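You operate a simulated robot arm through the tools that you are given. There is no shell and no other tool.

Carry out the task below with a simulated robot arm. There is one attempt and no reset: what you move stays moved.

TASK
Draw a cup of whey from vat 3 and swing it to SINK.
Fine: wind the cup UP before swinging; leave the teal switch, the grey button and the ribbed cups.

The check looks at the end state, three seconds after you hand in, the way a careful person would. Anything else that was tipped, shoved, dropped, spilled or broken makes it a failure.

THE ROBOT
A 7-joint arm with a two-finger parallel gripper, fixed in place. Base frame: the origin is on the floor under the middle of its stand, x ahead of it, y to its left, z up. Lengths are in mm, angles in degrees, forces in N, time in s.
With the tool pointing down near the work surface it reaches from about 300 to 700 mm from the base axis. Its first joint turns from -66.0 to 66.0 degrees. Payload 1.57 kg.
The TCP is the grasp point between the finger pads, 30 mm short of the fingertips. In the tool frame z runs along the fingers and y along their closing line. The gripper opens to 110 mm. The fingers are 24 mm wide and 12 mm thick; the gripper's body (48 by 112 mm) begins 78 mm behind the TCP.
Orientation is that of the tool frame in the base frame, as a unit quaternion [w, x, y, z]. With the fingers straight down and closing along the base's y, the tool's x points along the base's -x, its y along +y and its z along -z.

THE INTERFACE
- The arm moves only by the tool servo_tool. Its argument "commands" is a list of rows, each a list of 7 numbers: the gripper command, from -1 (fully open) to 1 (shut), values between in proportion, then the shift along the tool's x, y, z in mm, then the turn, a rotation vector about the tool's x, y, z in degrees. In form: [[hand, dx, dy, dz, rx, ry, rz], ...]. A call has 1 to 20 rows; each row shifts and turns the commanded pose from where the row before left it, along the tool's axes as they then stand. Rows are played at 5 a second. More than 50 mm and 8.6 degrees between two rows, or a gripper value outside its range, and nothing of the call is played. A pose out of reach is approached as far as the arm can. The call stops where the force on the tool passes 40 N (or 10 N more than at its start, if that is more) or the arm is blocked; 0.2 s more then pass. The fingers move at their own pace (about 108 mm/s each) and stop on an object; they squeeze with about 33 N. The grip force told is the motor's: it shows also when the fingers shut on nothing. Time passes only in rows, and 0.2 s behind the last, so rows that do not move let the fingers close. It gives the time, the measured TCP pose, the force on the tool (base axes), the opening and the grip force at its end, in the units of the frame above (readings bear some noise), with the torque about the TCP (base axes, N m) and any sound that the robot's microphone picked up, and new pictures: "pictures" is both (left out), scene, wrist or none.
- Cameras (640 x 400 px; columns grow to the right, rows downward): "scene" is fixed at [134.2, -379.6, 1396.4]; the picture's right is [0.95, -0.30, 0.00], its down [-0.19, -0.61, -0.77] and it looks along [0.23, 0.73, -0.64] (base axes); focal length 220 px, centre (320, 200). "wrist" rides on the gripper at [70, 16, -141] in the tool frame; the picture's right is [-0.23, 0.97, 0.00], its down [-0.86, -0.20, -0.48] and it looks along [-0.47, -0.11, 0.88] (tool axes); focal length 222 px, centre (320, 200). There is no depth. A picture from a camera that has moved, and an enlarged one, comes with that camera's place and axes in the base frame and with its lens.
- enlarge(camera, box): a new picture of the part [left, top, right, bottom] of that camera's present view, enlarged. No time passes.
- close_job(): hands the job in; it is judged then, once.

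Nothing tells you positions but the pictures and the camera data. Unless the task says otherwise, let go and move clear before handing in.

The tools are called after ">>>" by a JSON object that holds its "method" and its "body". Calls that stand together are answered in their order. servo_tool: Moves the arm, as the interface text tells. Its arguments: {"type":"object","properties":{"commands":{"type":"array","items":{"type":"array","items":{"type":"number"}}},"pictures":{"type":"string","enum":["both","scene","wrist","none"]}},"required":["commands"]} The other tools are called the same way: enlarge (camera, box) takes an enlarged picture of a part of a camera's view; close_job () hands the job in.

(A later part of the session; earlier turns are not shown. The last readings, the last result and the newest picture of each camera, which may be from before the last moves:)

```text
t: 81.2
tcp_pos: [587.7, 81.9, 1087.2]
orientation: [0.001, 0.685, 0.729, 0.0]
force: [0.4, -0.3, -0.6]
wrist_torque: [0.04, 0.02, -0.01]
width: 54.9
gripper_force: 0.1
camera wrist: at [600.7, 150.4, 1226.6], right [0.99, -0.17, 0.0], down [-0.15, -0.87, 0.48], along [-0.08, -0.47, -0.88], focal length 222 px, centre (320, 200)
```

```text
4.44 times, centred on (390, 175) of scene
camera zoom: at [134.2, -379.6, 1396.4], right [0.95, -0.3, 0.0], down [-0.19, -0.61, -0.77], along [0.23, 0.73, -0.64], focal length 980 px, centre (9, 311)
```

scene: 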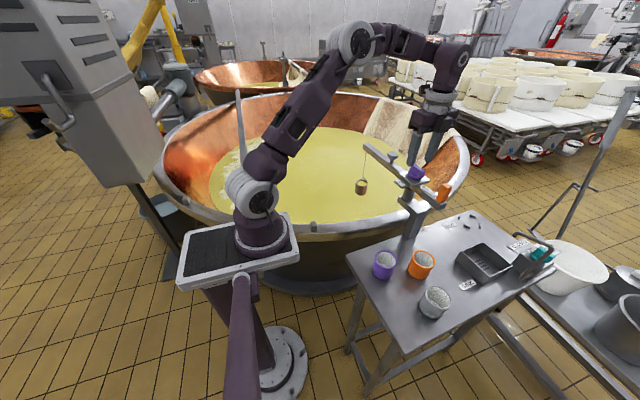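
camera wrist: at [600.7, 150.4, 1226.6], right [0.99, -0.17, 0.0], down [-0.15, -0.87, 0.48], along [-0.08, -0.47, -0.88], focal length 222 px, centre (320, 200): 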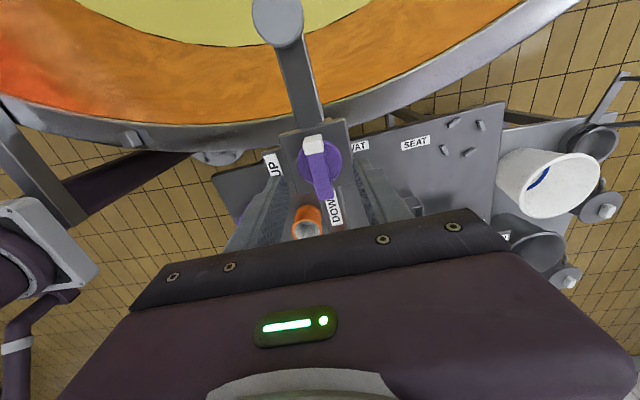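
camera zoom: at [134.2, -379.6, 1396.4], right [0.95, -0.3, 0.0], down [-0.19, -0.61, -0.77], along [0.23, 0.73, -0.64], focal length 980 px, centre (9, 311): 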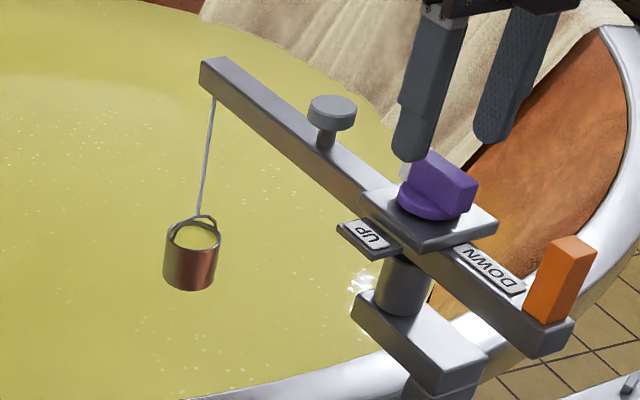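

Aligned. I'll descend, grip, and wind the final quarter turn counter-clockwise up to the stop.

>>> {"method": "servo_tool", "body": {"commands": [[0.0, 0, 0, 16, 0, 0, 0], [0.0, 0, 0, 16, 0, 0, 0], [0.0, 0, 0, 0, 0, 0, 0], [0.6, 0, 0, 0, 0, 0, 0], [1, 0, 0, 0, 0, 0, 0], [1, 0, 0, 0, 0, 0, 0], [1, 0, 0, 0, 0, 0, 0]], "pictures": "scene"}}

```text
t: 82.8
tcp_pos: [587.7, 79.0, 1054.6]
orientation: [0.0, 0.684, 0.729, -0.001]
force: [-14.9, -1.0, -0.8]
wrist_torque: [-0.02, 0.06, -0.01]
width: 15.9
gripper_force: 31.4
```

scene: 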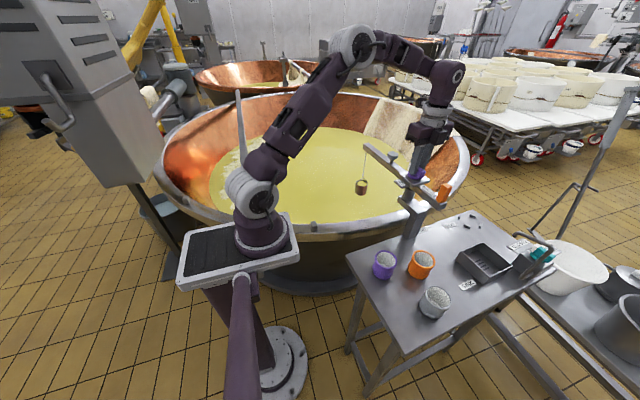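

>>> {"method": "servo_tool", "body": {"commands": [[1, 0, -1, 0, 0, 0, -2], [1, 0, 0, 0, 0, 0, -4], [1, 0, 0, 0, 0, 0, -4], [1, 0, 0, 0, 0, 0, -4], [1, 0, 0, 0, 0, 0, -4], [1, 0, 0, 0, 0, 0, -4], [1, 0, 0, 0, 0, 0, -4], [1, 0, 0, 0, 0, 0, -4], [1, 0, 0, 0, 0, 0, -4], [1, 0, 0, 0, 0, 0, -4], [1, 0, 0, 0, 0, 0, -4], [1, 0, 0, 0, 0, 0, -4], [1, 0, 0, 0, 0, 0, -4], [1, 0, 0, 0, 0, 0, -2], [1, 0, 0, 0, 0, 0, 0]], "pictures": "scene"}}

>>> {"method": "enlarge", "body": {"camera": "scene", "box": [330, 130, 450, 220]}}

```text
t: 86.0
tcp_pos: [587.5, 79.2, 1056.6]
orientation: [0.001, 0.294, 0.956, 0.0]
force: [19.1, 4.5, 2.7]
wrist_torque: [0.3, 0.44, 0.02]
width: 16.0
gripper_force: 31.6
```

scene: 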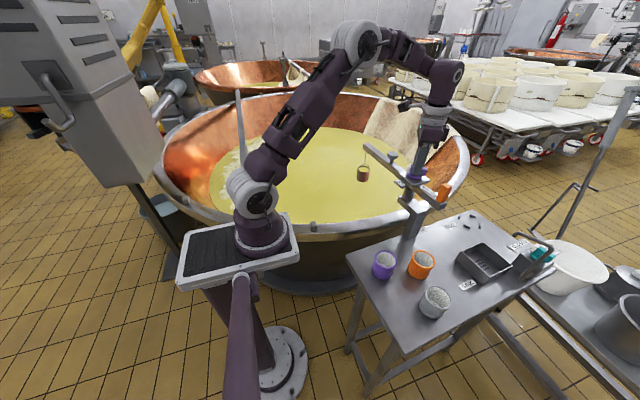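

```text
4.44 times, centred on (390, 175) of scene
camera zoom: at [134.8, -379.5, 1396.3], right [0.95, -0.3, 0.0], down [-0.19, -0.61, -0.77], along [0.23, 0.73, -0.64], focal length 980 px, centre (9, 311)
```

zoom: 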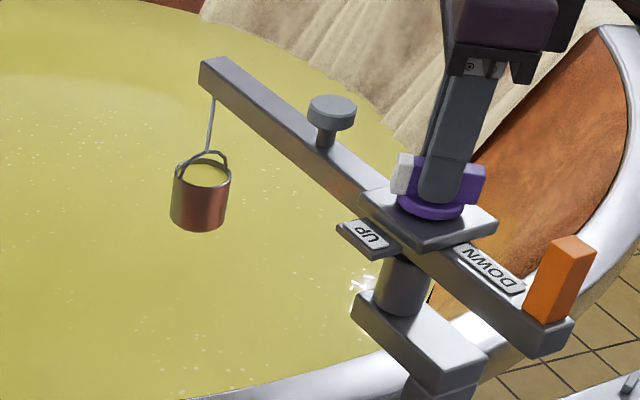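

>>> {"method": "servo_tool", "body": {"commands": [[1, -0.83, 0.56, 0, 0, 0, -2], [1, 0, 0, 0, 0, 0, -4], [1, 0, 0, 0, 0, 0, -4], [1, 0, 0, 0, 0, 0, -4], [1, 0, 0, 0, 0, 0, -4], [1, 0, 0, 0, 0, 0, -4], [1, 0, 0, 0, 0, 0, -4], [1, 0, 0, 0, 0, 0, -3], [1, 0, 0, 0, 0, 0, -2], [1, 0, 0, 0, 0, 0, -2], [1, 0, 0, 0, 0, 0, -2], [1, 0, 0, 0, 0, 0, 0]], "pictures": "both"}}

>>> {"method": "enlarge", "body": {"camera": "scene", "box": [330, 130, 450, 220]}}

>>> {"method": "enlarge", "body": {"camera": "wrist", "box": [240, 60, 440, 230]}}

```text
t: 88.6
tcp_pos: [586.5, 79.0, 1055.5]
orientation: [0.0, -0.006, 1.0, 0.0]
force: [-8.0, 2.3, 16.2]
wrist_torque: [-0.02, -0.54, 0.03]
width: 15.8
gripper_force: 31.3
camera wrist: at [517.6, 94.0, 1195.4], right [0.22, 0.98, 0.0], down [0.86, -0.19, 0.48], along [0.47, -0.1, -0.88], focal length 222 px, centre (320, 200)
```

scene: 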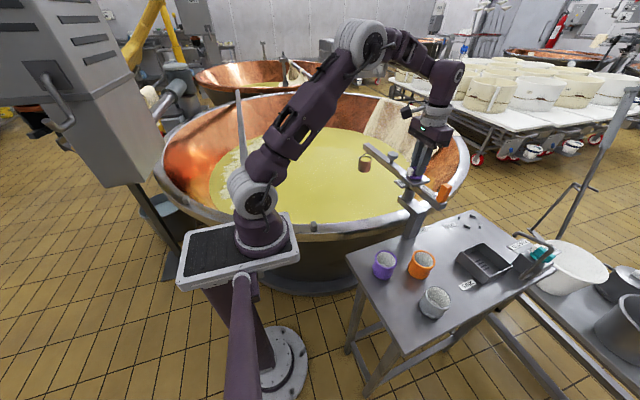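
wrist: 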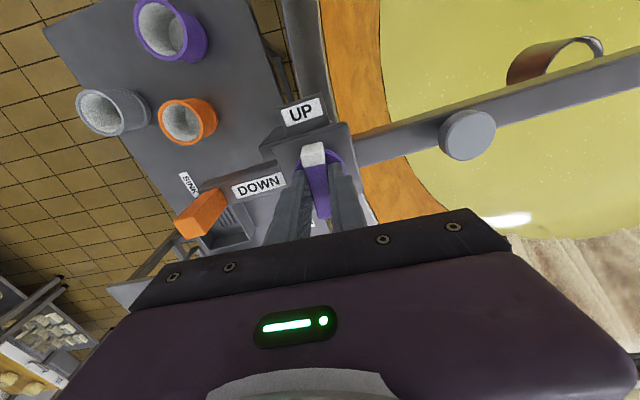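

```text
4.44 times, centred on (390, 175) of scene
camera zoom: at [133.7, -379.6, 1396.4], right [0.95, -0.3, 0.0], down [-0.19, -0.61, -0.77], along [0.23, 0.73, -0.64], focal length 980 px, centre (9, 311)
```

zoom: 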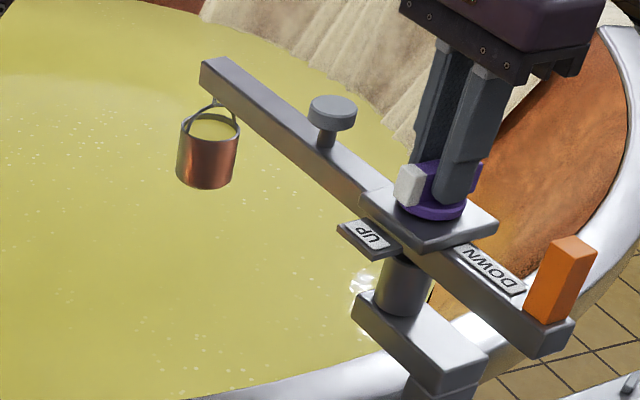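

```text
2.35 times, centred on (340, 145) of wrist
camera zoom: at [517.6, 94.0, 1195.4], right [0.22, 0.98, 0.0], down [0.86, -0.19, 0.48], along [0.47, -0.1, -0.88], focal length 523 px, centre (273, 329)
```

zoom: 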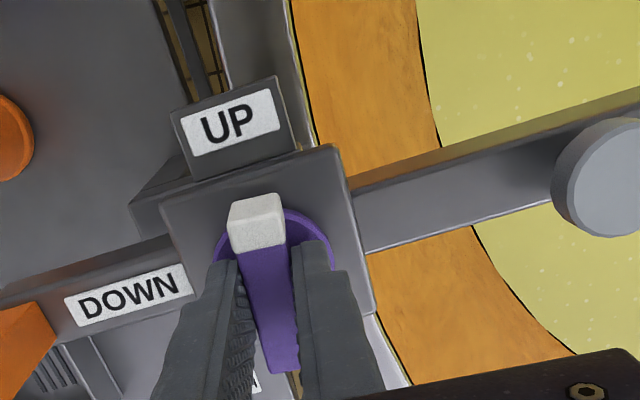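

Almost at the UP stop. I'll creep the last few degrees.

>>> {"method": "servo_tool", "body": {"commands": [[1, 0, 0, 0, 0, 0, -1], [1, 0, 0, 0, 0, 0, -1], [1, 0, 0, 0, 0, 0, -1], [1, 0, 0, 0, 0, 0, -1], [1, 0, 0, 0, 0, 0, 0]], "pictures": "scene"}}

>>> {"method": "enlarge", "body": {"camera": "scene", "box": [330, 130, 450, 220]}}

```text
t: 89.8
tcp_pos: [584.9, 79.5, 1056.4]
orientation: [0.001, -0.04, 0.999, 0.0]
force: [2.3, -4.8, 8.7]
wrist_torque: [-0.11, 0.58, -0.02]
width: 15.8
gripper_force: 31.6
```

scene: 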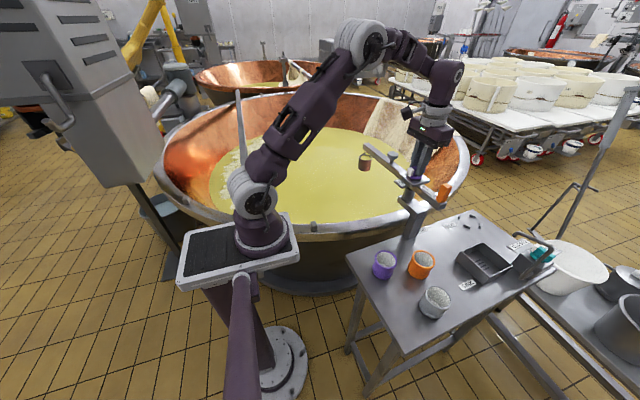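

```text
4.44 times, centred on (390, 175) of scene
camera zoom: at [134.1, -379.8, 1396.3], right [0.95, -0.3, 0.0], down [-0.19, -0.61, -0.77], along [0.23, 0.73, -0.64], focal length 980 px, centre (9, 311)
```

zoom: 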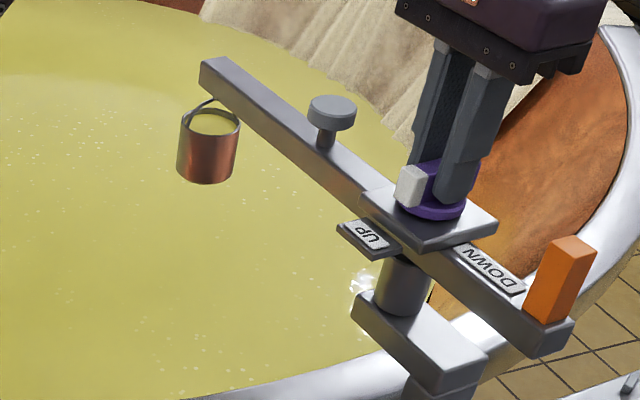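

>>> {"method": "servo_tool", "body": {"commands": [[1, 0, 0, 0, 0, 0, -1], [1, 0, 0, 0, 0, 0, -1], [1, 0, 0, 0, 0, 0, -1], [1, 0, 0, 0, 0, 0, 0]], "pictures": "scene"}}

>>> {"method": "enlarge", "body": {"camera": "scene", "box": [330, 130, 450, 220]}}

```text
t: 90.8
tcp_pos: [586.0, 77.5, 1056.0]
orientation: [0.0, -0.066, 0.998, 0.001]
force: [-2.3, -11.3, 11.0]
wrist_torque: [-0.1, 0.1, -0.9]
width: 16.7
gripper_force: 32.0
```

scene: 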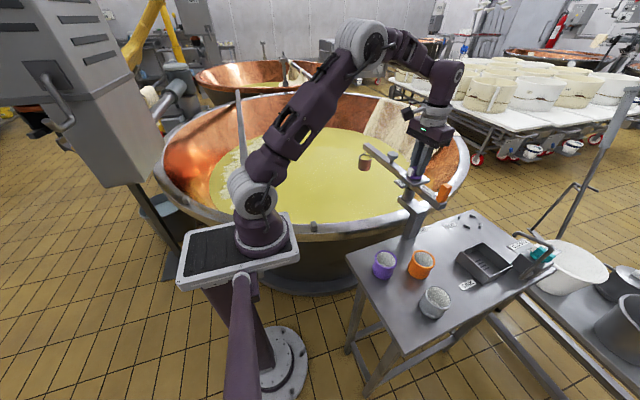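

```text
4.44 times, centred on (390, 175) of scene
camera zoom: at [133.9, -380.0, 1396.3], right [0.95, -0.3, 0.0], down [-0.19, -0.61, -0.77], along [0.23, 0.73, -0.64], focal length 980 px, centre (9, 311)
```

zoom: 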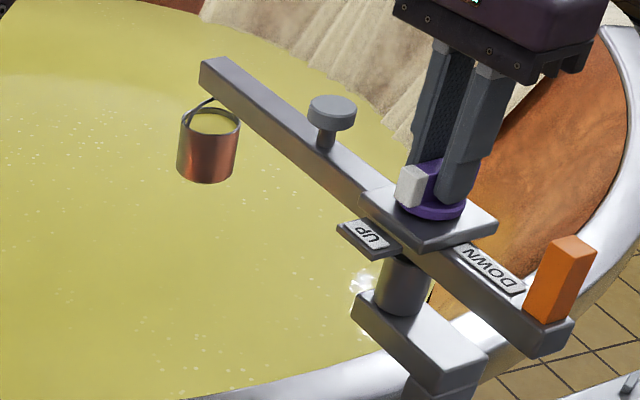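

The UP stop is confirmed by the torque. I'll relieve the twist, release the knob, lift, and go back to the orange handle.

>>> {"method": "servo_tool", "body": {"commands": [[1, 0, 0, 0, 0, 0, 2.5], [0.6, 0, 0, 0, 0, 0, 0], [0.0, 0, 0, 0, 0, 0, 0], [0.0, 0, 0, 0, 0, 0, 0], [0.0, 0, 0, -25, 0, 0, 0], [0.0, 0, 0, -25, 0, 0, 0], [0.0, 0, 0, -25, 0, 0, 0], [0.0, 0, 0, 0, 0, 0, -8.2], [0.0, 0, 0, 0, 0, 0, -8.2], [0.0, 0, 0, 0, 0, 0, -8.2], [0.0, 0, 0, 0, 0, 0, -8.2], [0.0, 0, 0, 0, 0, 0, -8.2], [0.0, 0, 0, 0, 0, 0, -8.2], [0.0, 0, 0, 0, 0, 0, -8.2], [0.0, 0, 0, 0, 0, 0, -8.2], [0.0, 0, 0, 0, 0, 0, -8.2], [0.0, 0, 0, 0, 0, 0, -8.2], [0.0, 0, 0, 0, 0, 0, -6.9], [0.0, 0, 0, 0, 0, 0, 0]], "pictures": "both"}}

>>> {"method": "enlarge", "body": {"camera": "scene", "box": [330, 130, 450, 220]}}

>>> {"method": "enlarge", "body": {"camera": "scene", "box": [345, 140, 395, 180]}}

```text
t: 94.8
tcp_pos: [587.3, 78.8, 1130.7]
orientation: [0.0, 0.732, -0.682, 0.0]
force: [-0.2, 0.2, 0.4]
wrist_torque: [-0.01, 0.01, 0.01]
width: 55.2
gripper_force: 0.1
camera wrist: at [577.6, 8.6, 1270.2], right [-0.99, 0.16, 0.0], down [0.14, 0.87, 0.48], along [0.07, 0.47, -0.88], focal length 222 px, centre (320, 200)
```

scene: 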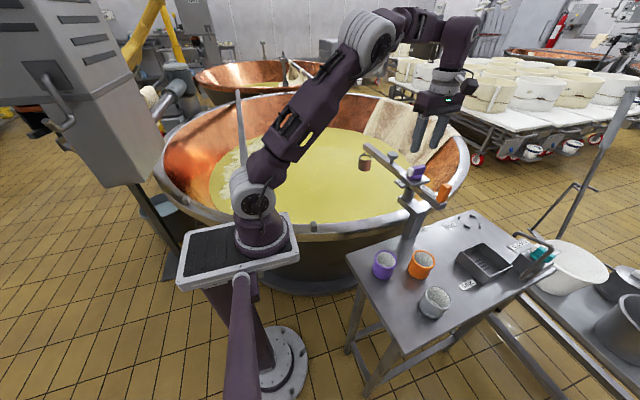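
wrist: 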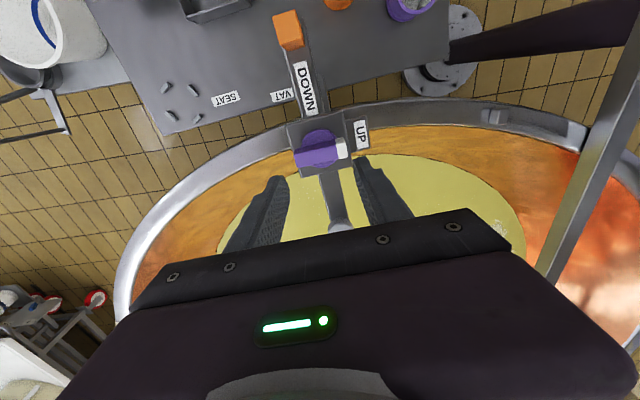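

```text
4.44 times, centred on (390, 175) of scene
camera zoom: at [134.2, -379.6, 1396.4], right [0.95, -0.3, 0.0], down [-0.19, -0.61, -0.77], along [0.23, 0.73, -0.64], focal length 980 px, centre (9, 311)
```

zoom: 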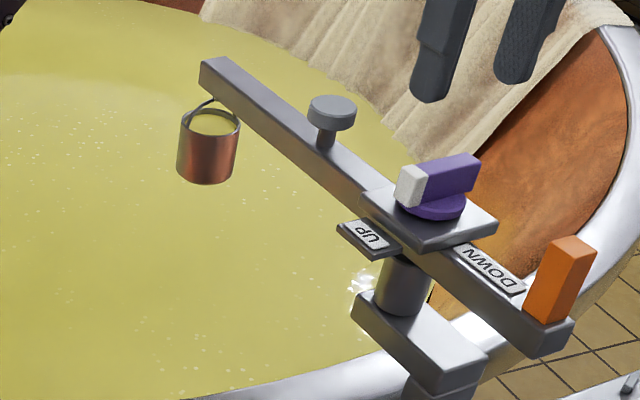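

```text
10.00 times, centred on (370, 160) of scene
camera zoom: at [134.2, -379.6, 1396.4], right [0.95, -0.3, 0.0], down [-0.19, -0.61, -0.77], along [0.23, 0.73, -0.64], focal length 2204 px, centre (-180, 600)
```

zoom: 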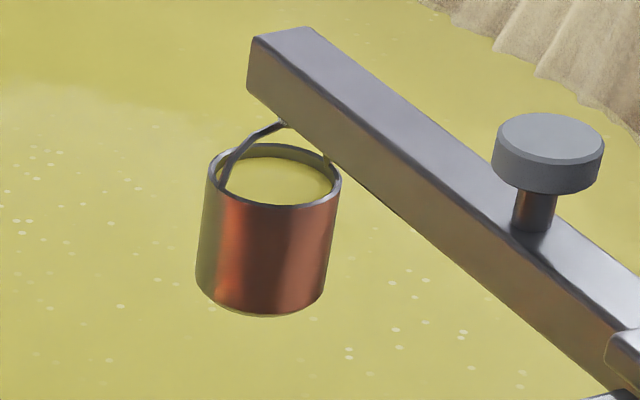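

The cup is fully up and full, with the knob at UP. I'll move over the orange handle now.

>>> {"method": "servo_tool", "body": {"commands": [[-0.2, 37, 0, 0, 0, 0, 0], [-0.4, 37, 0, 0, 0, 0, 0], [-0.4, 37, 0, 0, 0, 0, 0], [-0.4, 0, 0, 0, 0, 0, 0]], "pictures": "both"}}

>>> {"method": "enlarge", "body": {"camera": "wrist", "box": [240, 80, 440, 230]}}

```text
t: 95.8
tcp_pos: [596.3, -33.4, 1132.4]
orientation: [0.0, 0.731, -0.682, 0.0]
force: [1.2, 0.2, 0.5]
wrist_torque: [-0.02, 0.01, 0.0]
width: 77.0
gripper_force: 0.0
camera wrist: at [585.7, -103.9, 1271.6], right [-0.99, 0.16, 0.0], down [0.14, 0.87, 0.48], along [0.08, 0.47, -0.88], focal length 222 px, centre (320, 200)
```

scene: 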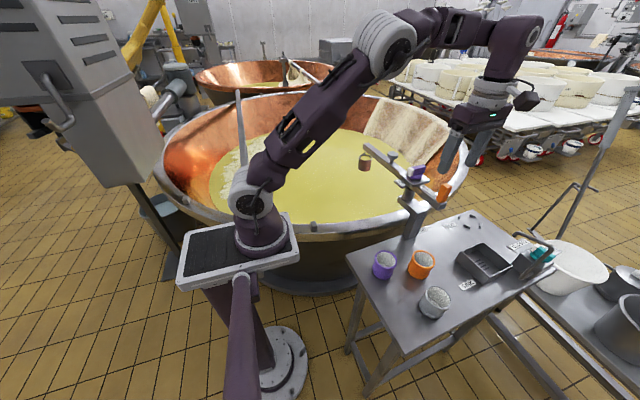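
wrist: 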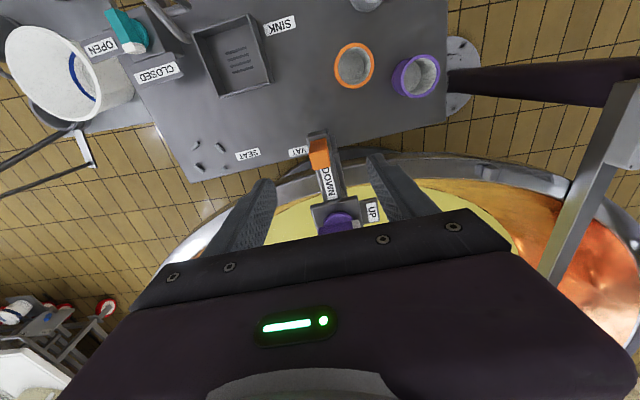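

```text
2.67 times, centred on (340, 155) of wrist
camera zoom: at [585.7, -103.9, 1271.6], right [-0.99, 0.16, 0.0], down [0.14, 0.87, 0.48], along [0.08, 0.47, -0.88], focal length 592 px, centre (267, 320)
```

zoom: 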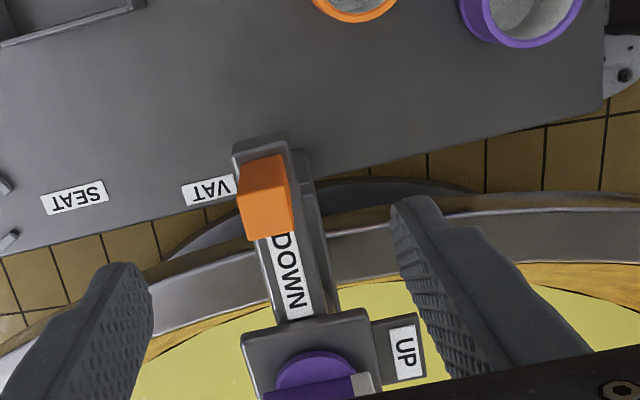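

Handle confirmed at about (597, -32). I'll descend over it and close to a loose straddle.

>>> {"method": "servo_tool", "body": {"commands": [[-0.4, 0, 0, 30, 0, 0, 0], [-0.4, 0, 0, 30, 0, 0, 0], [-0.4, 0, 0, 20, 0, 0, 0], [-0.4, 0, 0, 12, 0, 0, 0], [-0.4, 0, 0, 0, 0, 0, 0], [0.2, 0, 0, 0, 0, 0, 0], [0.58, 0, 0, 0, 0, 0, 0], [0.58, 0, 0, 0, 0, 0, 0], [0.58, 0, 0, 0, 0, 0, 0]], "pictures": "both"}}

>>> {"method": "enlarge", "body": {"camera": "wrist", "box": [240, 80, 440, 230]}}

>>> {"method": "enlarge", "body": {"camera": "scene", "box": [350, 130, 490, 220]}}

```text
t: 97.8
tcp_pos: [596.0, -32.0, 1039.4]
orientation: [0.0, 0.731, -0.682, 0.0]
force: [0.0, 0.0, 0.0]
wrist_torque: [0.01, 0.01, 0.05]
width: 23.7
gripper_force: 0.3
camera wrist: at [585.0, -103.0, 1179.0], right [-0.99, 0.16, 0.0], down [0.14, 0.87, 0.48], along [0.08, 0.47, -0.88], focal length 222 px, centre (320, 200)
```

scene: 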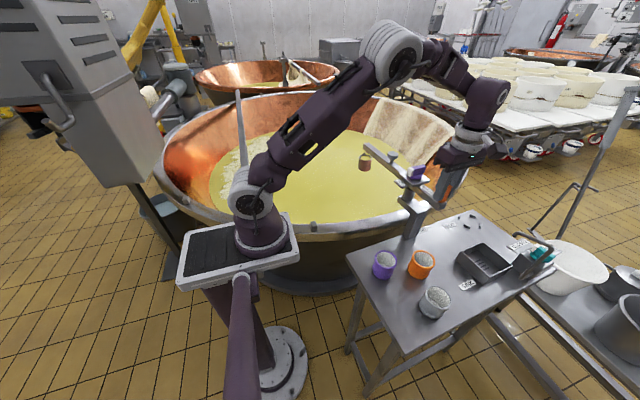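
wrist: 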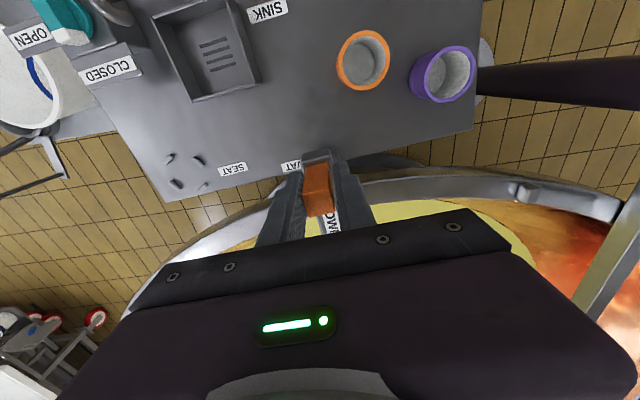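

```text
2.67 times, centred on (340, 155) of wrist
camera zoom: at [585.0, -103.0, 1179.0], right [-0.99, 0.16, 0.0], down [0.14, 0.87, 0.48], along [0.08, 0.47, -0.88], focal length 592 px, centre (267, 320)
```

zoom: 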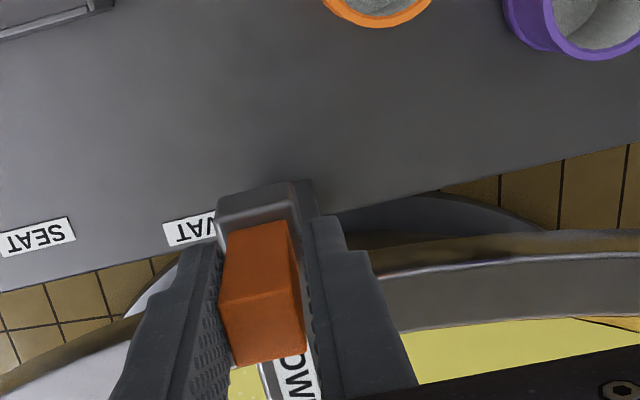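

```text
4.44 times, centred on (420, 175) of scene
camera zoom: at [134.2, -379.6, 1396.4], right [0.95, -0.3, 0.0], down [-0.19, -0.61, -0.77], along [0.23, 0.73, -0.64], focal length 980 px, centre (-124, 311)
```

zoom: 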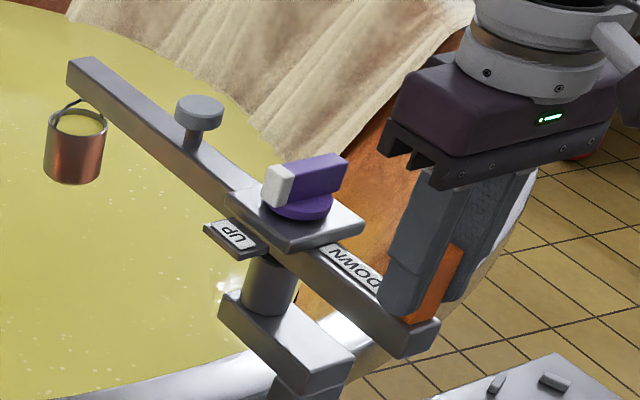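

The handle is straddled and everything is upright. I'll now swing gently clockwise with smooth ramps, about 10°/s.

>>> {"method": "servo_tool", "body": {"commands": [[0.58, 0, 0.96, 0, 0, 0, 0.5], [0.58, -0.02, 1.92, 0, 0, 0, 1], [0.58, -0.04, 2.88, 0, 0, 0, 1.5], [0.58, -0.07, 3.84, 0, 0, 0, 2], [0.58, -0.07, 3.84, 0, 0, 0, 2], [0.58, -0.07, 3.84, 0, 0, 0, 2], [0.58, -0.07, 3.84, 0, 0, 0, 2], [0.58, -0.07, 3.84, 0, 0, 0, 2], [0.58, -0.07, 3.84, 0, 0, 0, 2], [0.58, -0.07, 3.84, 0, 0, 0, 2], [0.58, -0.07, 3.84, 0, 0, 0, 2], [0.58, -0.07, 3.84, 0, 0, 0, 2], [0.58, -0.07, 3.84, 0, 0, 0, 2], [0.58, -0.07, 3.84, 0, 0, 0, 2], [0.58, -0.07, 3.84, 0, 0, 0, 2], [0.58, -0.04, 2.88, 0, 0, 0, 1.5], [0.58, -0.02, 1.92, 0, 0, 0, 1], [0.58, 0, 0.96, 0, 0, 0, 0.5], [0.58, 0, 0, 0, 0, 0, 0]], "pictures": "scene"}}

>>> {"method": "enlarge", "body": {"camera": "scene", "box": [350, 130, 490, 220]}}

```text
t: 101.8
tcp_pos: [538.2, -19.8, 1038.2]
orientation: [0.0, -0.53, 0.848, 0.0]
force: [0.3, 0.1, -0.5]
wrist_torque: [-0.01, 0.0, 0.03]
width: 23.5
gripper_force: 0.6
```

scene: 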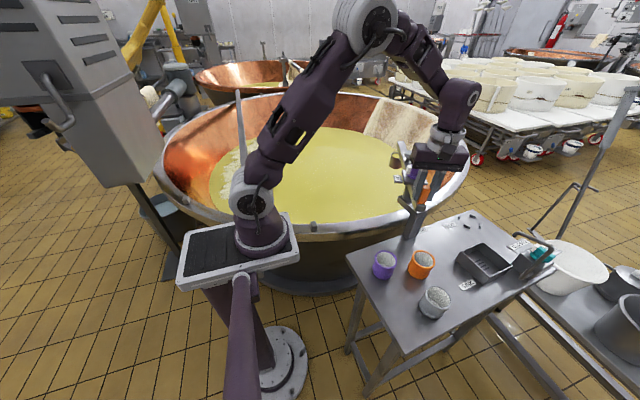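

```text
4.44 times, centred on (420, 175) of scene
camera zoom: at [134.2, -379.6, 1396.4], right [0.95, -0.3, 0.0], down [-0.19, -0.61, -0.77], along [0.23, 0.73, -0.64], focal length 980 px, centre (-124, 311)
```

zoom: 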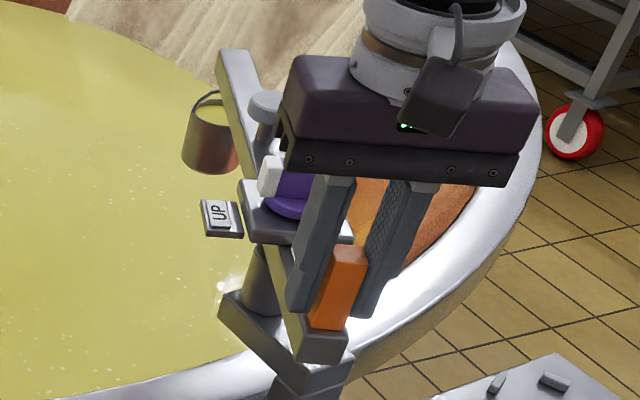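

Smooth swing and the cup is steady. Continuing.

>>> {"method": "servo_tool", "body": {"commands": [[0.58, 0, 0.96, 0, 0, 0, 0.5], [0.58, -0.02, 1.92, 0, 0, 0, 1], [0.58, -0.04, 2.88, 0, 0, 0, 1.5], [0.58, -0.07, 3.84, 0, 0, 0, 2], [0.58, -0.07, 3.84, 0, 0, 0, 2], [0.58, -0.07, 3.84, 0, 0, 0, 2], [0.58, -0.07, 3.84, 0, 0, 0, 2], [0.58, -0.07, 3.84, 0, 0, 0, 2], [0.58, -0.07, 3.84, 0, 0, 0, 2], [0.58, -0.07, 3.84, 0, 0, 0, 2], [0.58, -0.07, 3.84, 0, 0, 0, 2], [0.58, -0.07, 3.84, 0, 0, 0, 2], [0.58, -0.07, 3.84, 0, 0, 0, 2], [0.58, -0.07, 3.84, 0, 0, 0, 2], [0.58, -0.07, 3.84, 0, 0, 0, 2], [0.58, -0.04, 2.88, 0, 0, 0, 1.5], [0.58, -0.02, 1.92, 0, 0, 0, 1], [0.58, 0, 0.96, 0, 0, 0, 0.5], [0.58, 0, 0, 0, 0, 0, 0]], "pictures": "both"}}

>>> {"method": "enlarge", "body": {"camera": "scene", "box": [370, 120, 510, 210]}}

>>> {"method": "enlarge", "body": {"camera": "wrist", "box": [240, 80, 440, 230]}}

```text
t: 105.8
tcp_pos: [495.7, 17.1, 1039.8]
orientation: [0.001, -0.292, 0.956, 0.001]
force: [0.4, -0.6, 0.7]
wrist_torque: [0.01, 0.01, 0.01]
width: 23.8
gripper_force: 0.2
camera wrist: at [431.3, -7.9, 1178.1], right [-0.36, 0.93, 0.0], down [0.82, 0.31, 0.48], along [0.45, 0.17, -0.88], focal length 222 px, centre (320, 200)
```

scene: 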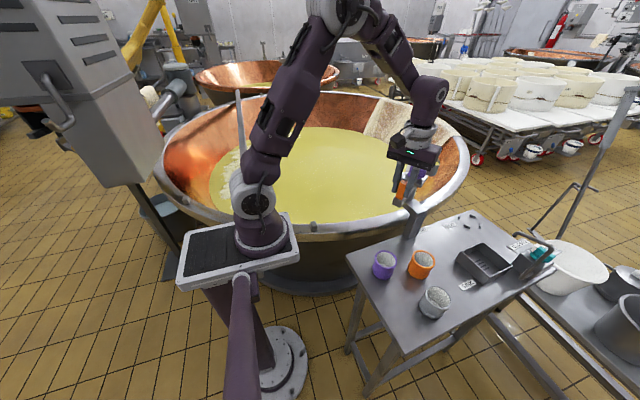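
wrist: 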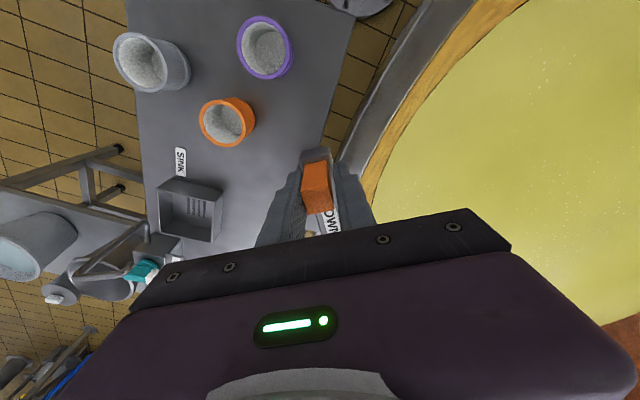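

```text
4.44 times, centred on (440, 165) of scene
camera zoom: at [134.2, -379.6, 1396.4], right [0.95, -0.3, 0.0], down [-0.19, -0.61, -0.77], along [0.23, 0.73, -0.64], focal length 980 px, centre (-213, 356)
```

zoom: 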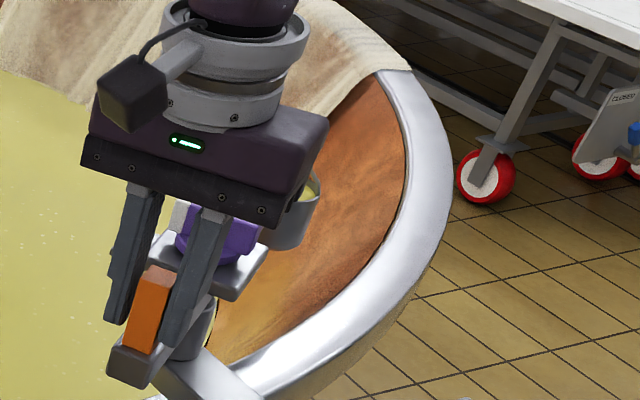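

```text
2.67 times, centred on (340, 155) of wrist
camera zoom: at [431.3, -7.9, 1178.1], right [-0.36, 0.93, 0.0], down [0.82, 0.31, 0.48], along [0.45, 0.17, -0.88], focal length 592 px, centre (267, 320)
```

zoom: 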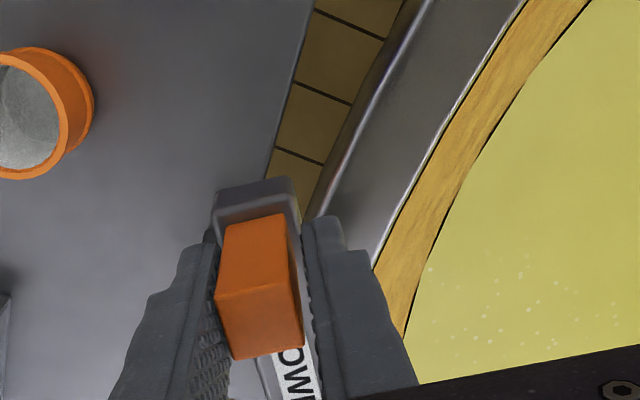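

>>> {"method": "servo_tool", "body": {"commands": [[0.58, 0, 0.96, 0, 0, 0, 0.5], [0.58, -0.02, 1.92, 0, 0, 0, 1], [0.58, -0.04, 2.88, 0, 0, 0, 1.5], [0.58, -0.07, 3.84, 0, 0, 0, 2], [0.58, -0.07, 3.84, 0, 0, 0, 2], [0.58, -0.07, 3.84, 0, 0, 0, 2], [0.58, -0.07, 3.84, 0, 0, 0, 2], [0.58, -0.07, 3.84, 0, 0, 0, 2], [0.58, -0.07, 3.84, 0, 0, 0, 2], [0.58, -0.07, 3.84, 0, 0, 0, 2], [0.58, -0.07, 3.84, 0, 0, 0, 2], [0.58, -0.07, 3.84, 0, 0, 0, 2], [0.58, -0.07, 3.84, 0, 0, 0, 2], [0.58, -0.07, 3.84, 0, 0, 0, 2], [0.58, -0.07, 3.84, 0, 0, 0, 2], [0.58, -0.04, 2.88, 0, 0, 0, 1.5], [0.58, -0.02, 1.92, 0, 0, 0, 1], [0.58, 0, 0.96, 0, 0, 0, 0.5], [0.58, 0, 0, 0, 0, 0, 0]], "pictures": "both"}}

>>> {"method": "enlarge", "body": {"camera": "scene", "box": [370, 130, 510, 220]}}

```text
t: 109.8
tcp_pos: [478.8, 69.1, 1038.4]
orientation: [0.0, -0.035, 0.999, 0.0]
force: [0.0, 0.2, 1.1]
wrist_torque: [-0.05, -0.04, 0.02]
width: 23.5
gripper_force: 0.5
camera wrist: at [409.1, 81.4, 1177.9], right [0.16, 0.99, 0.0], down [0.87, -0.14, 0.48], along [0.47, -0.08, -0.88], focal length 222 px, centre (320, 200)
```

scene: 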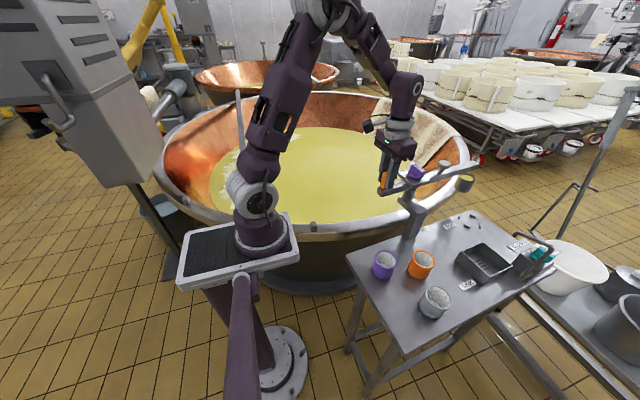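
wrist: 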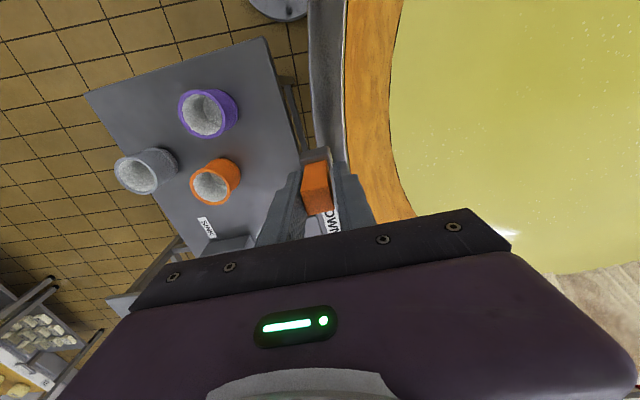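

```text
4.44 times, centred on (440, 175) of scene
camera zoom: at [134.2, -379.6, 1396.4], right [0.95, -0.3, 0.0], down [-0.19, -0.61, -0.77], along [0.23, 0.73, -0.64], focal length 980 px, centre (-213, 311)
```

zoom: 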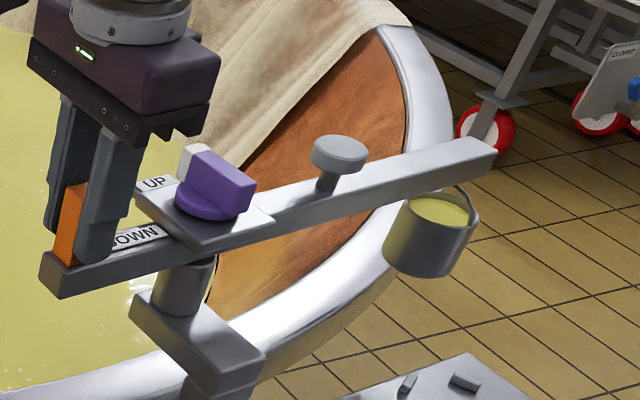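

The cup is full and has crossed the rim cleanly. Continuing toward the sink.

>>> {"method": "servo_tool", "body": {"commands": [[0.58, 0, 0.96, 0, 0, 0, 0.5], [0.58, -0.02, 1.92, 0, 0, 0, 1], [0.58, -0.04, 2.88, 0, 0, 0, 1.5], [0.58, -0.07, 3.84, 0, 0, 0, 2], [0.58, -0.07, 3.84, 0, 0, 0, 2], [0.58, -0.07, 3.84, 0, 0, 0, 2], [0.58, -0.07, 3.84, 0, 0, 0, 2], [0.58, -0.07, 3.84, 0, 0, 0, 2], [0.58, -0.07, 3.84, 0, 0, 0, 2], [0.58, -0.07, 3.84, 0, 0, 0, 2], [0.58, -0.07, 3.84, 0, 0, 0, 2], [0.58, -0.07, 3.84, 0, 0, 0, 2], [0.58, -0.07, 3.84, 0, 0, 0, 2], [0.58, -0.07, 3.84, 0, 0, 0, 2], [0.58, -0.07, 3.84, 0, 0, 0, 2], [0.58, -0.04, 2.88, 0, 0, 0, 1.5], [0.58, -0.02, 1.92, 0, 0, 0, 1], [0.58, 0, 0.96, 0, 0, 0, 0.5], [0.58, 0, 0, 0, 0, 0, 0]], "pictures": "both"}}

>>> {"method": "enlarge", "body": {"camera": "scene", "box": [360, 140, 570, 290]}}

>>> {"method": "enlarge", "body": {"camera": "scene", "box": [450, 180, 570, 280]}}

```text
t: 113.8
tcp_pos: [491.6, 124.8, 1038.9]
orientation: [0.0, 0.225, 0.974, 0.0]
force: [0.1, -0.7, 0.1]
wrist_torque: [0.02, 0.0, -0.01]
width: 23.9
gripper_force: 0.3
camera wrist: at [436.8, 170.7, 1178.2], right [0.63, 0.78, 0.0], down [0.68, -0.55, 0.48], along [0.37, -0.3, -0.88], focal length 222 px, centre (320, 200)
```

scene: 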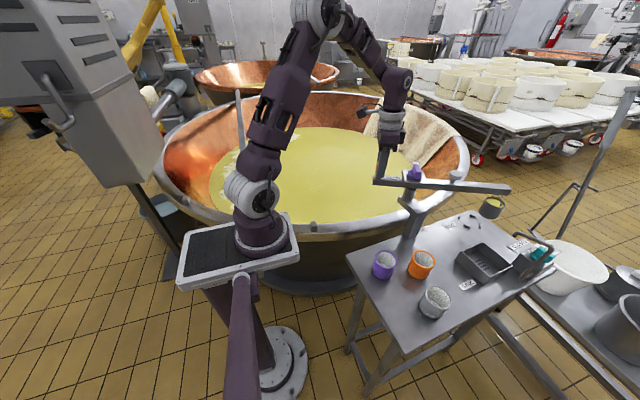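
wrist: 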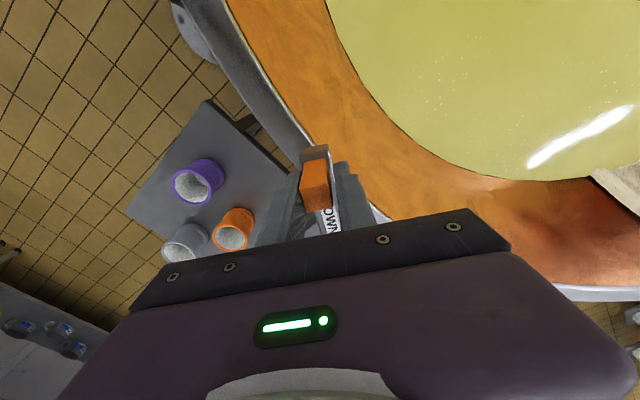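

```text
2.67 times, centred on (465, 215) of scene
camera zoom: at [134.2, -379.6, 1396.4], right [0.95, -0.3, 0.0], down [-0.19, -0.61, -0.77], along [0.23, 0.73, -0.64], focal length 588 px, centre (-67, 160)
```

zoom: 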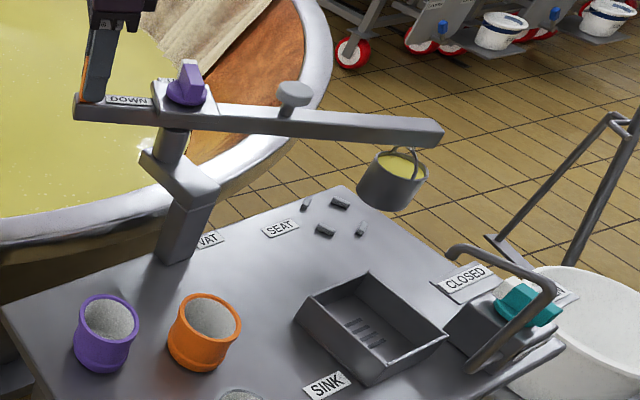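

```text
4.00 times, centred on (510, 230) of scene
camera zoom: at [134.2, -379.6, 1396.4], right [0.95, -0.3, 0.0], down [-0.19, -0.61, -0.77], along [0.23, 0.73, -0.64], focal length 882 px, centre (-440, 80)
```

zoom: 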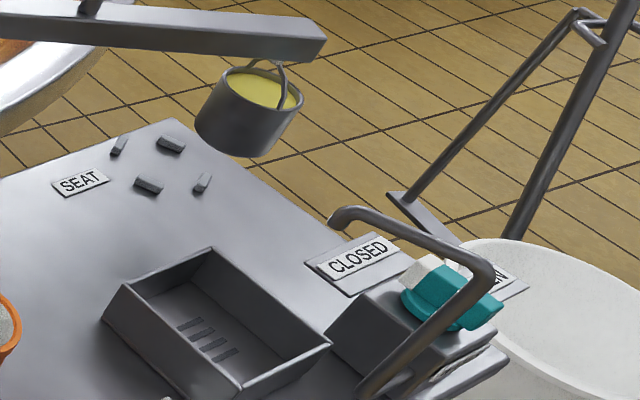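

Before going on I want to measure the tap spout near the sink, because it may rise to about z 930 near the cup's path. I'll release the handle and take a close look from above.

>>> {"method": "servo_tool", "body": {"commands": [[0.2, 0, 0, 0, 0, 0, 0], [-0.2, 0, 0, 0, 0, 0, 0], [-0.2, 0, 0, 0, 0, 0, 0], [-0.2, 0, 0, -30, 0, 0, 0], [-0.2, 0, 0, -30, 0, 0, 0], [-0.2, 0, 0, -32, 0, 0, 0], [-0.2, 0, 0, 0, 0, 0, -6.5], [-0.2, 0, 0, 0, 0, 0, -6.5], [-0.2, 0, 0, 0, 0, 0, -6.5], [-0.2, 0, 0, 0, 0, 0, -6.5], [-0.2, 0, 0, 0, 0, 0, 0]], "pictures": "scene"}}

>>> {"method": "servo_tool", "body": {"commands": [[-0.2, -22.25, -41.4, -2.5, 0, 0, 0], [-0.2, -22.25, -41.4, -2.5, 0, 0, 0], [-0.2, -22.25, -41.4, -2.5, 0, 0, 0], [-0.2, -22.25, -41.4, -2.5, 0, 0, 0], [-0.2, -22.25, -41.4, -2.5, 0, 0, 0], [-0.2, -22.25, -41.4, -2.5, 0, 0, 0], [-0.2, -22.25, -41.4, -2.5, 0, 0, 0], [-0.2, -22.25, -41.4, -2.5, 0, 0, 0], [-0.2, 0, 0, 0, 0, 0, 0]], "pictures": "both"}}

>>> {"method": "enlarge", "body": {"camera": "wrist", "box": [200, 60, 440, 230]}}

```text
t: 116.2
tcp_pos: [490.5, 125.2, 1129.8]
orientation: [0.0, 0.0, 1.0, 0.0]
force: [-0.9, 0.8, 0.2]
wrist_torque: [-0.03, 0.02, 0.0]
width: 66.1
gripper_force: 0.1
```

scene: 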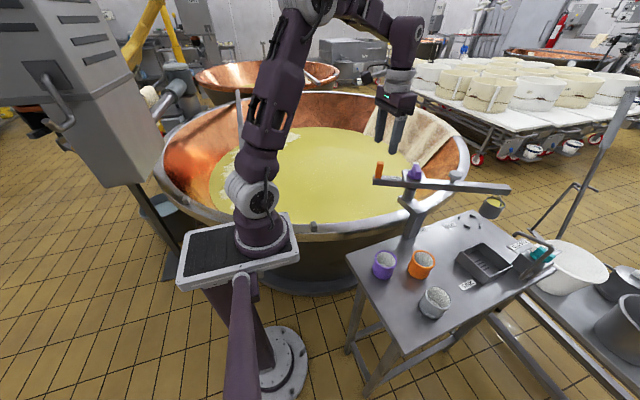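

```text
t: 118.2
tcp_pos: [608.7, -174.3, 1138.3]
orientation: [-0.003, -0.001, 1.0, 0.0]
force: [0.5, -0.2, 0.9]
wrist_torque: [0.01, 0.01, 0.01]
width: 66.0
gripper_force: 0.0
out of reach, approached as far as the arm can: row 6, 7, 8
camera wrist: at [540.9, -157.3, 1277.5], right [0.23, 0.97, 0.0], down [0.86, -0.2, 0.47], along [0.46, -0.11, -0.88], focal length 222 px, centre (320, 200)
```

scene: 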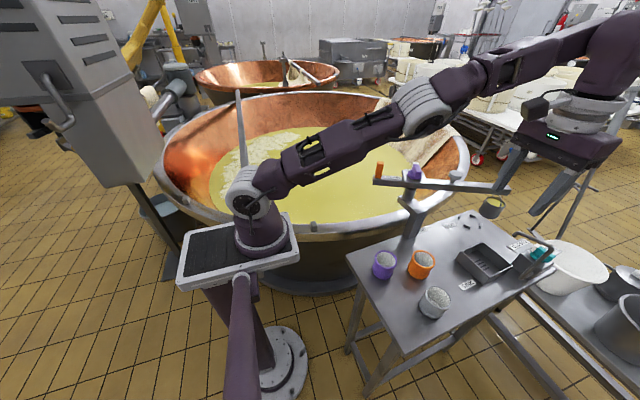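
wrist: 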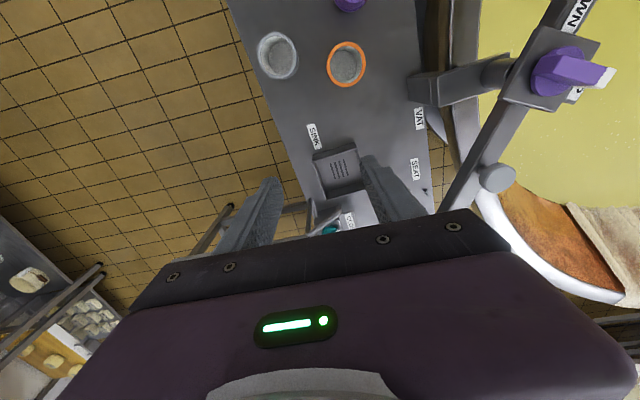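

```text
2.35 times, centred on (320, 145) of wrist
camera zoom: at [540.9, -157.3, 1277.5], right [0.23, 0.97, 0.0], down [0.86, -0.2, 0.47], along [0.46, -0.11, -0.88], focal length 523 px, centre (320, 329)
```

zoom: 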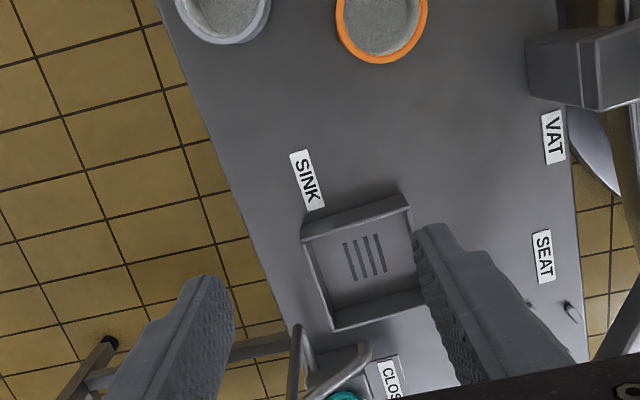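

The arm reached its reach limit, but the view suggests the spout tip hangs over the sink drain at about z 957, close to the cup's arrival path. I'll back off and tilt the tool for a better look.

>>> {"method": "servo_tool", "body": {"commands": [[-0.2, 40, 20, 0, 0, 0, 0], [-0.2, 28.5, 16, 0, 0, 0, 0], [-0.2, 0, 0, 0, 0, -8, 0], [-0.2, 0, 0, 0, 0, -8, 0], [-0.2, 0, 0, 0, 0, -8, 0], [-0.2, 0, 0, 0, 0, 0, 0]], "pictures": "both"}}

>>> {"method": "enlarge", "body": {"camera": "wrist", "box": [200, 60, 440, 230]}}

```text
t: 119.6
tcp_pos: [541.4, -137.3, 1137.8]
orientation: [0.21, -0.001, 0.978, 0.0]
force: [-0.3, -0.7, -0.2]
wrist_torque: [0.02, -0.01, 0.0]
width: 65.8
gripper_force: 0.0
camera wrist: at [421.5, -121.5, 1236.9], right [0.21, 0.97, 0.09], down [0.59, -0.2, 0.79], along [0.78, -0.11, -0.61], focal length 222 px, centre (320, 200)
```

scene: 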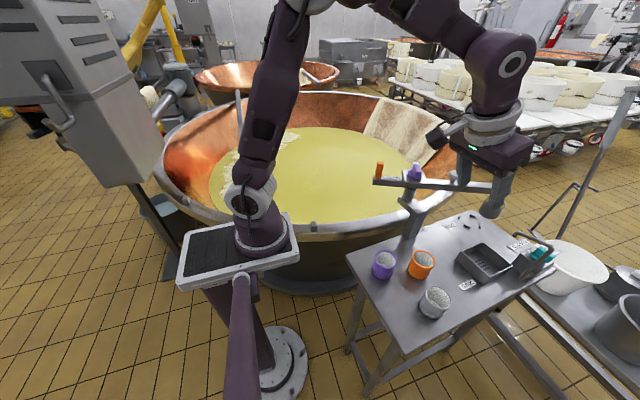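
wrist: 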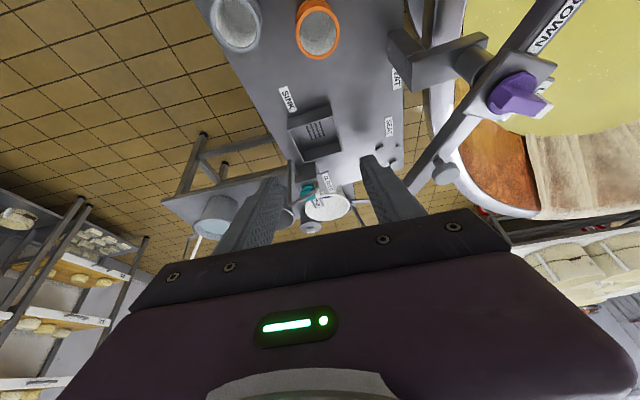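

```text
2.35 times, centred on (320, 145) of wrist
camera zoom: at [421.5, -121.5, 1236.9], right [0.21, 0.97, 0.09], down [0.59, -0.2, 0.79], along [0.78, -0.11, -0.61], focal length 523 px, centre (320, 329)
```

zoom: 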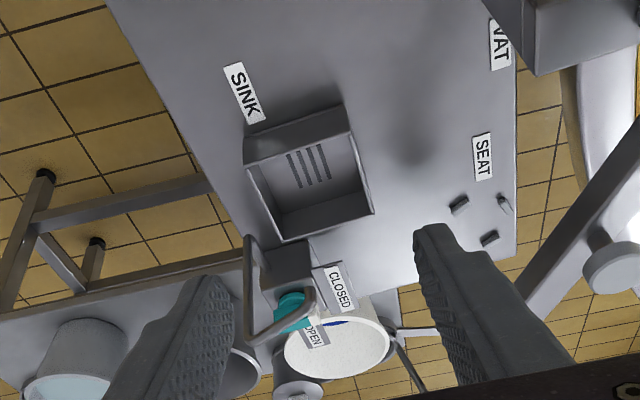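

>>> {"method": "enlarge", "body": {"camera": "wrist", "box": [275, 140, 355, 220]}}

>>> {"method": "enlarge", "body": {"camera": "scene", "box": [500, 220, 570, 285]}}

>>> {"method": "enlarge", "body": {"camera": "scene", "box": [450, 180, 570, 280]}}

```text
5.00 times, centred on (315, 180) of wrist
camera zoom: at [421.5, -121.5, 1236.9], right [0.21, 0.97, 0.09], down [0.59, -0.2, 0.79], along [0.78, -0.11, -0.61], focal length 1111 px, centre (345, 300)
```

zoom: 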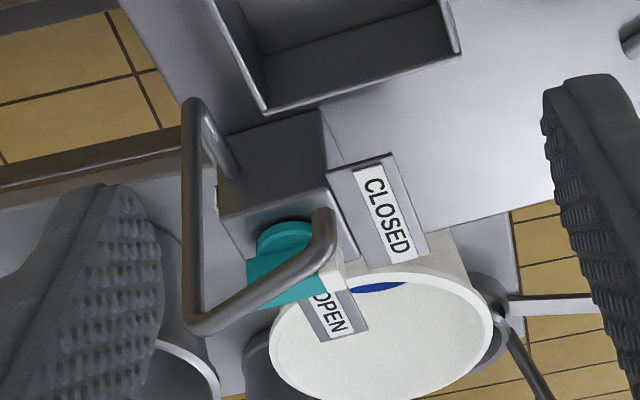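

```text
6.15 times, centred on (535, 252) of scene
camera zoom: at [134.2, -379.6, 1396.4], right [0.95, -0.3, 0.0], down [-0.19, -0.61, -0.77], along [0.23, 0.73, -0.64], focal length 1356 px, centre (-1003, -123)
```

zoom: 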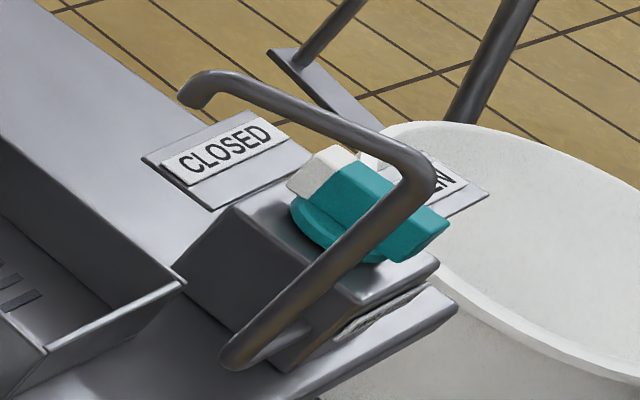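

```text
4.00 times, centred on (510, 230) of scene
camera zoom: at [134.2, -379.6, 1396.4], right [0.95, -0.3, 0.0], down [-0.19, -0.61, -0.77], along [0.23, 0.73, -0.64], focal length 882 px, centre (-440, 80)
```

zoom: 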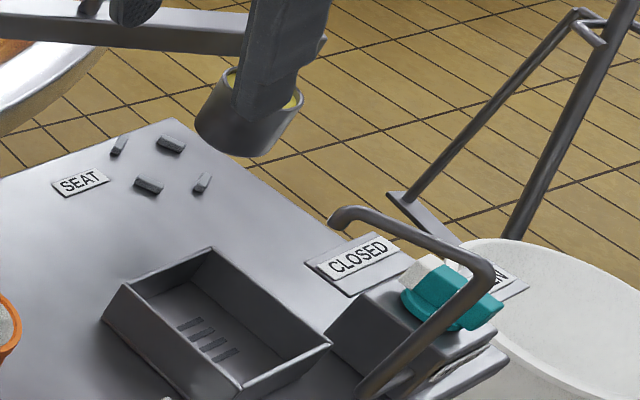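

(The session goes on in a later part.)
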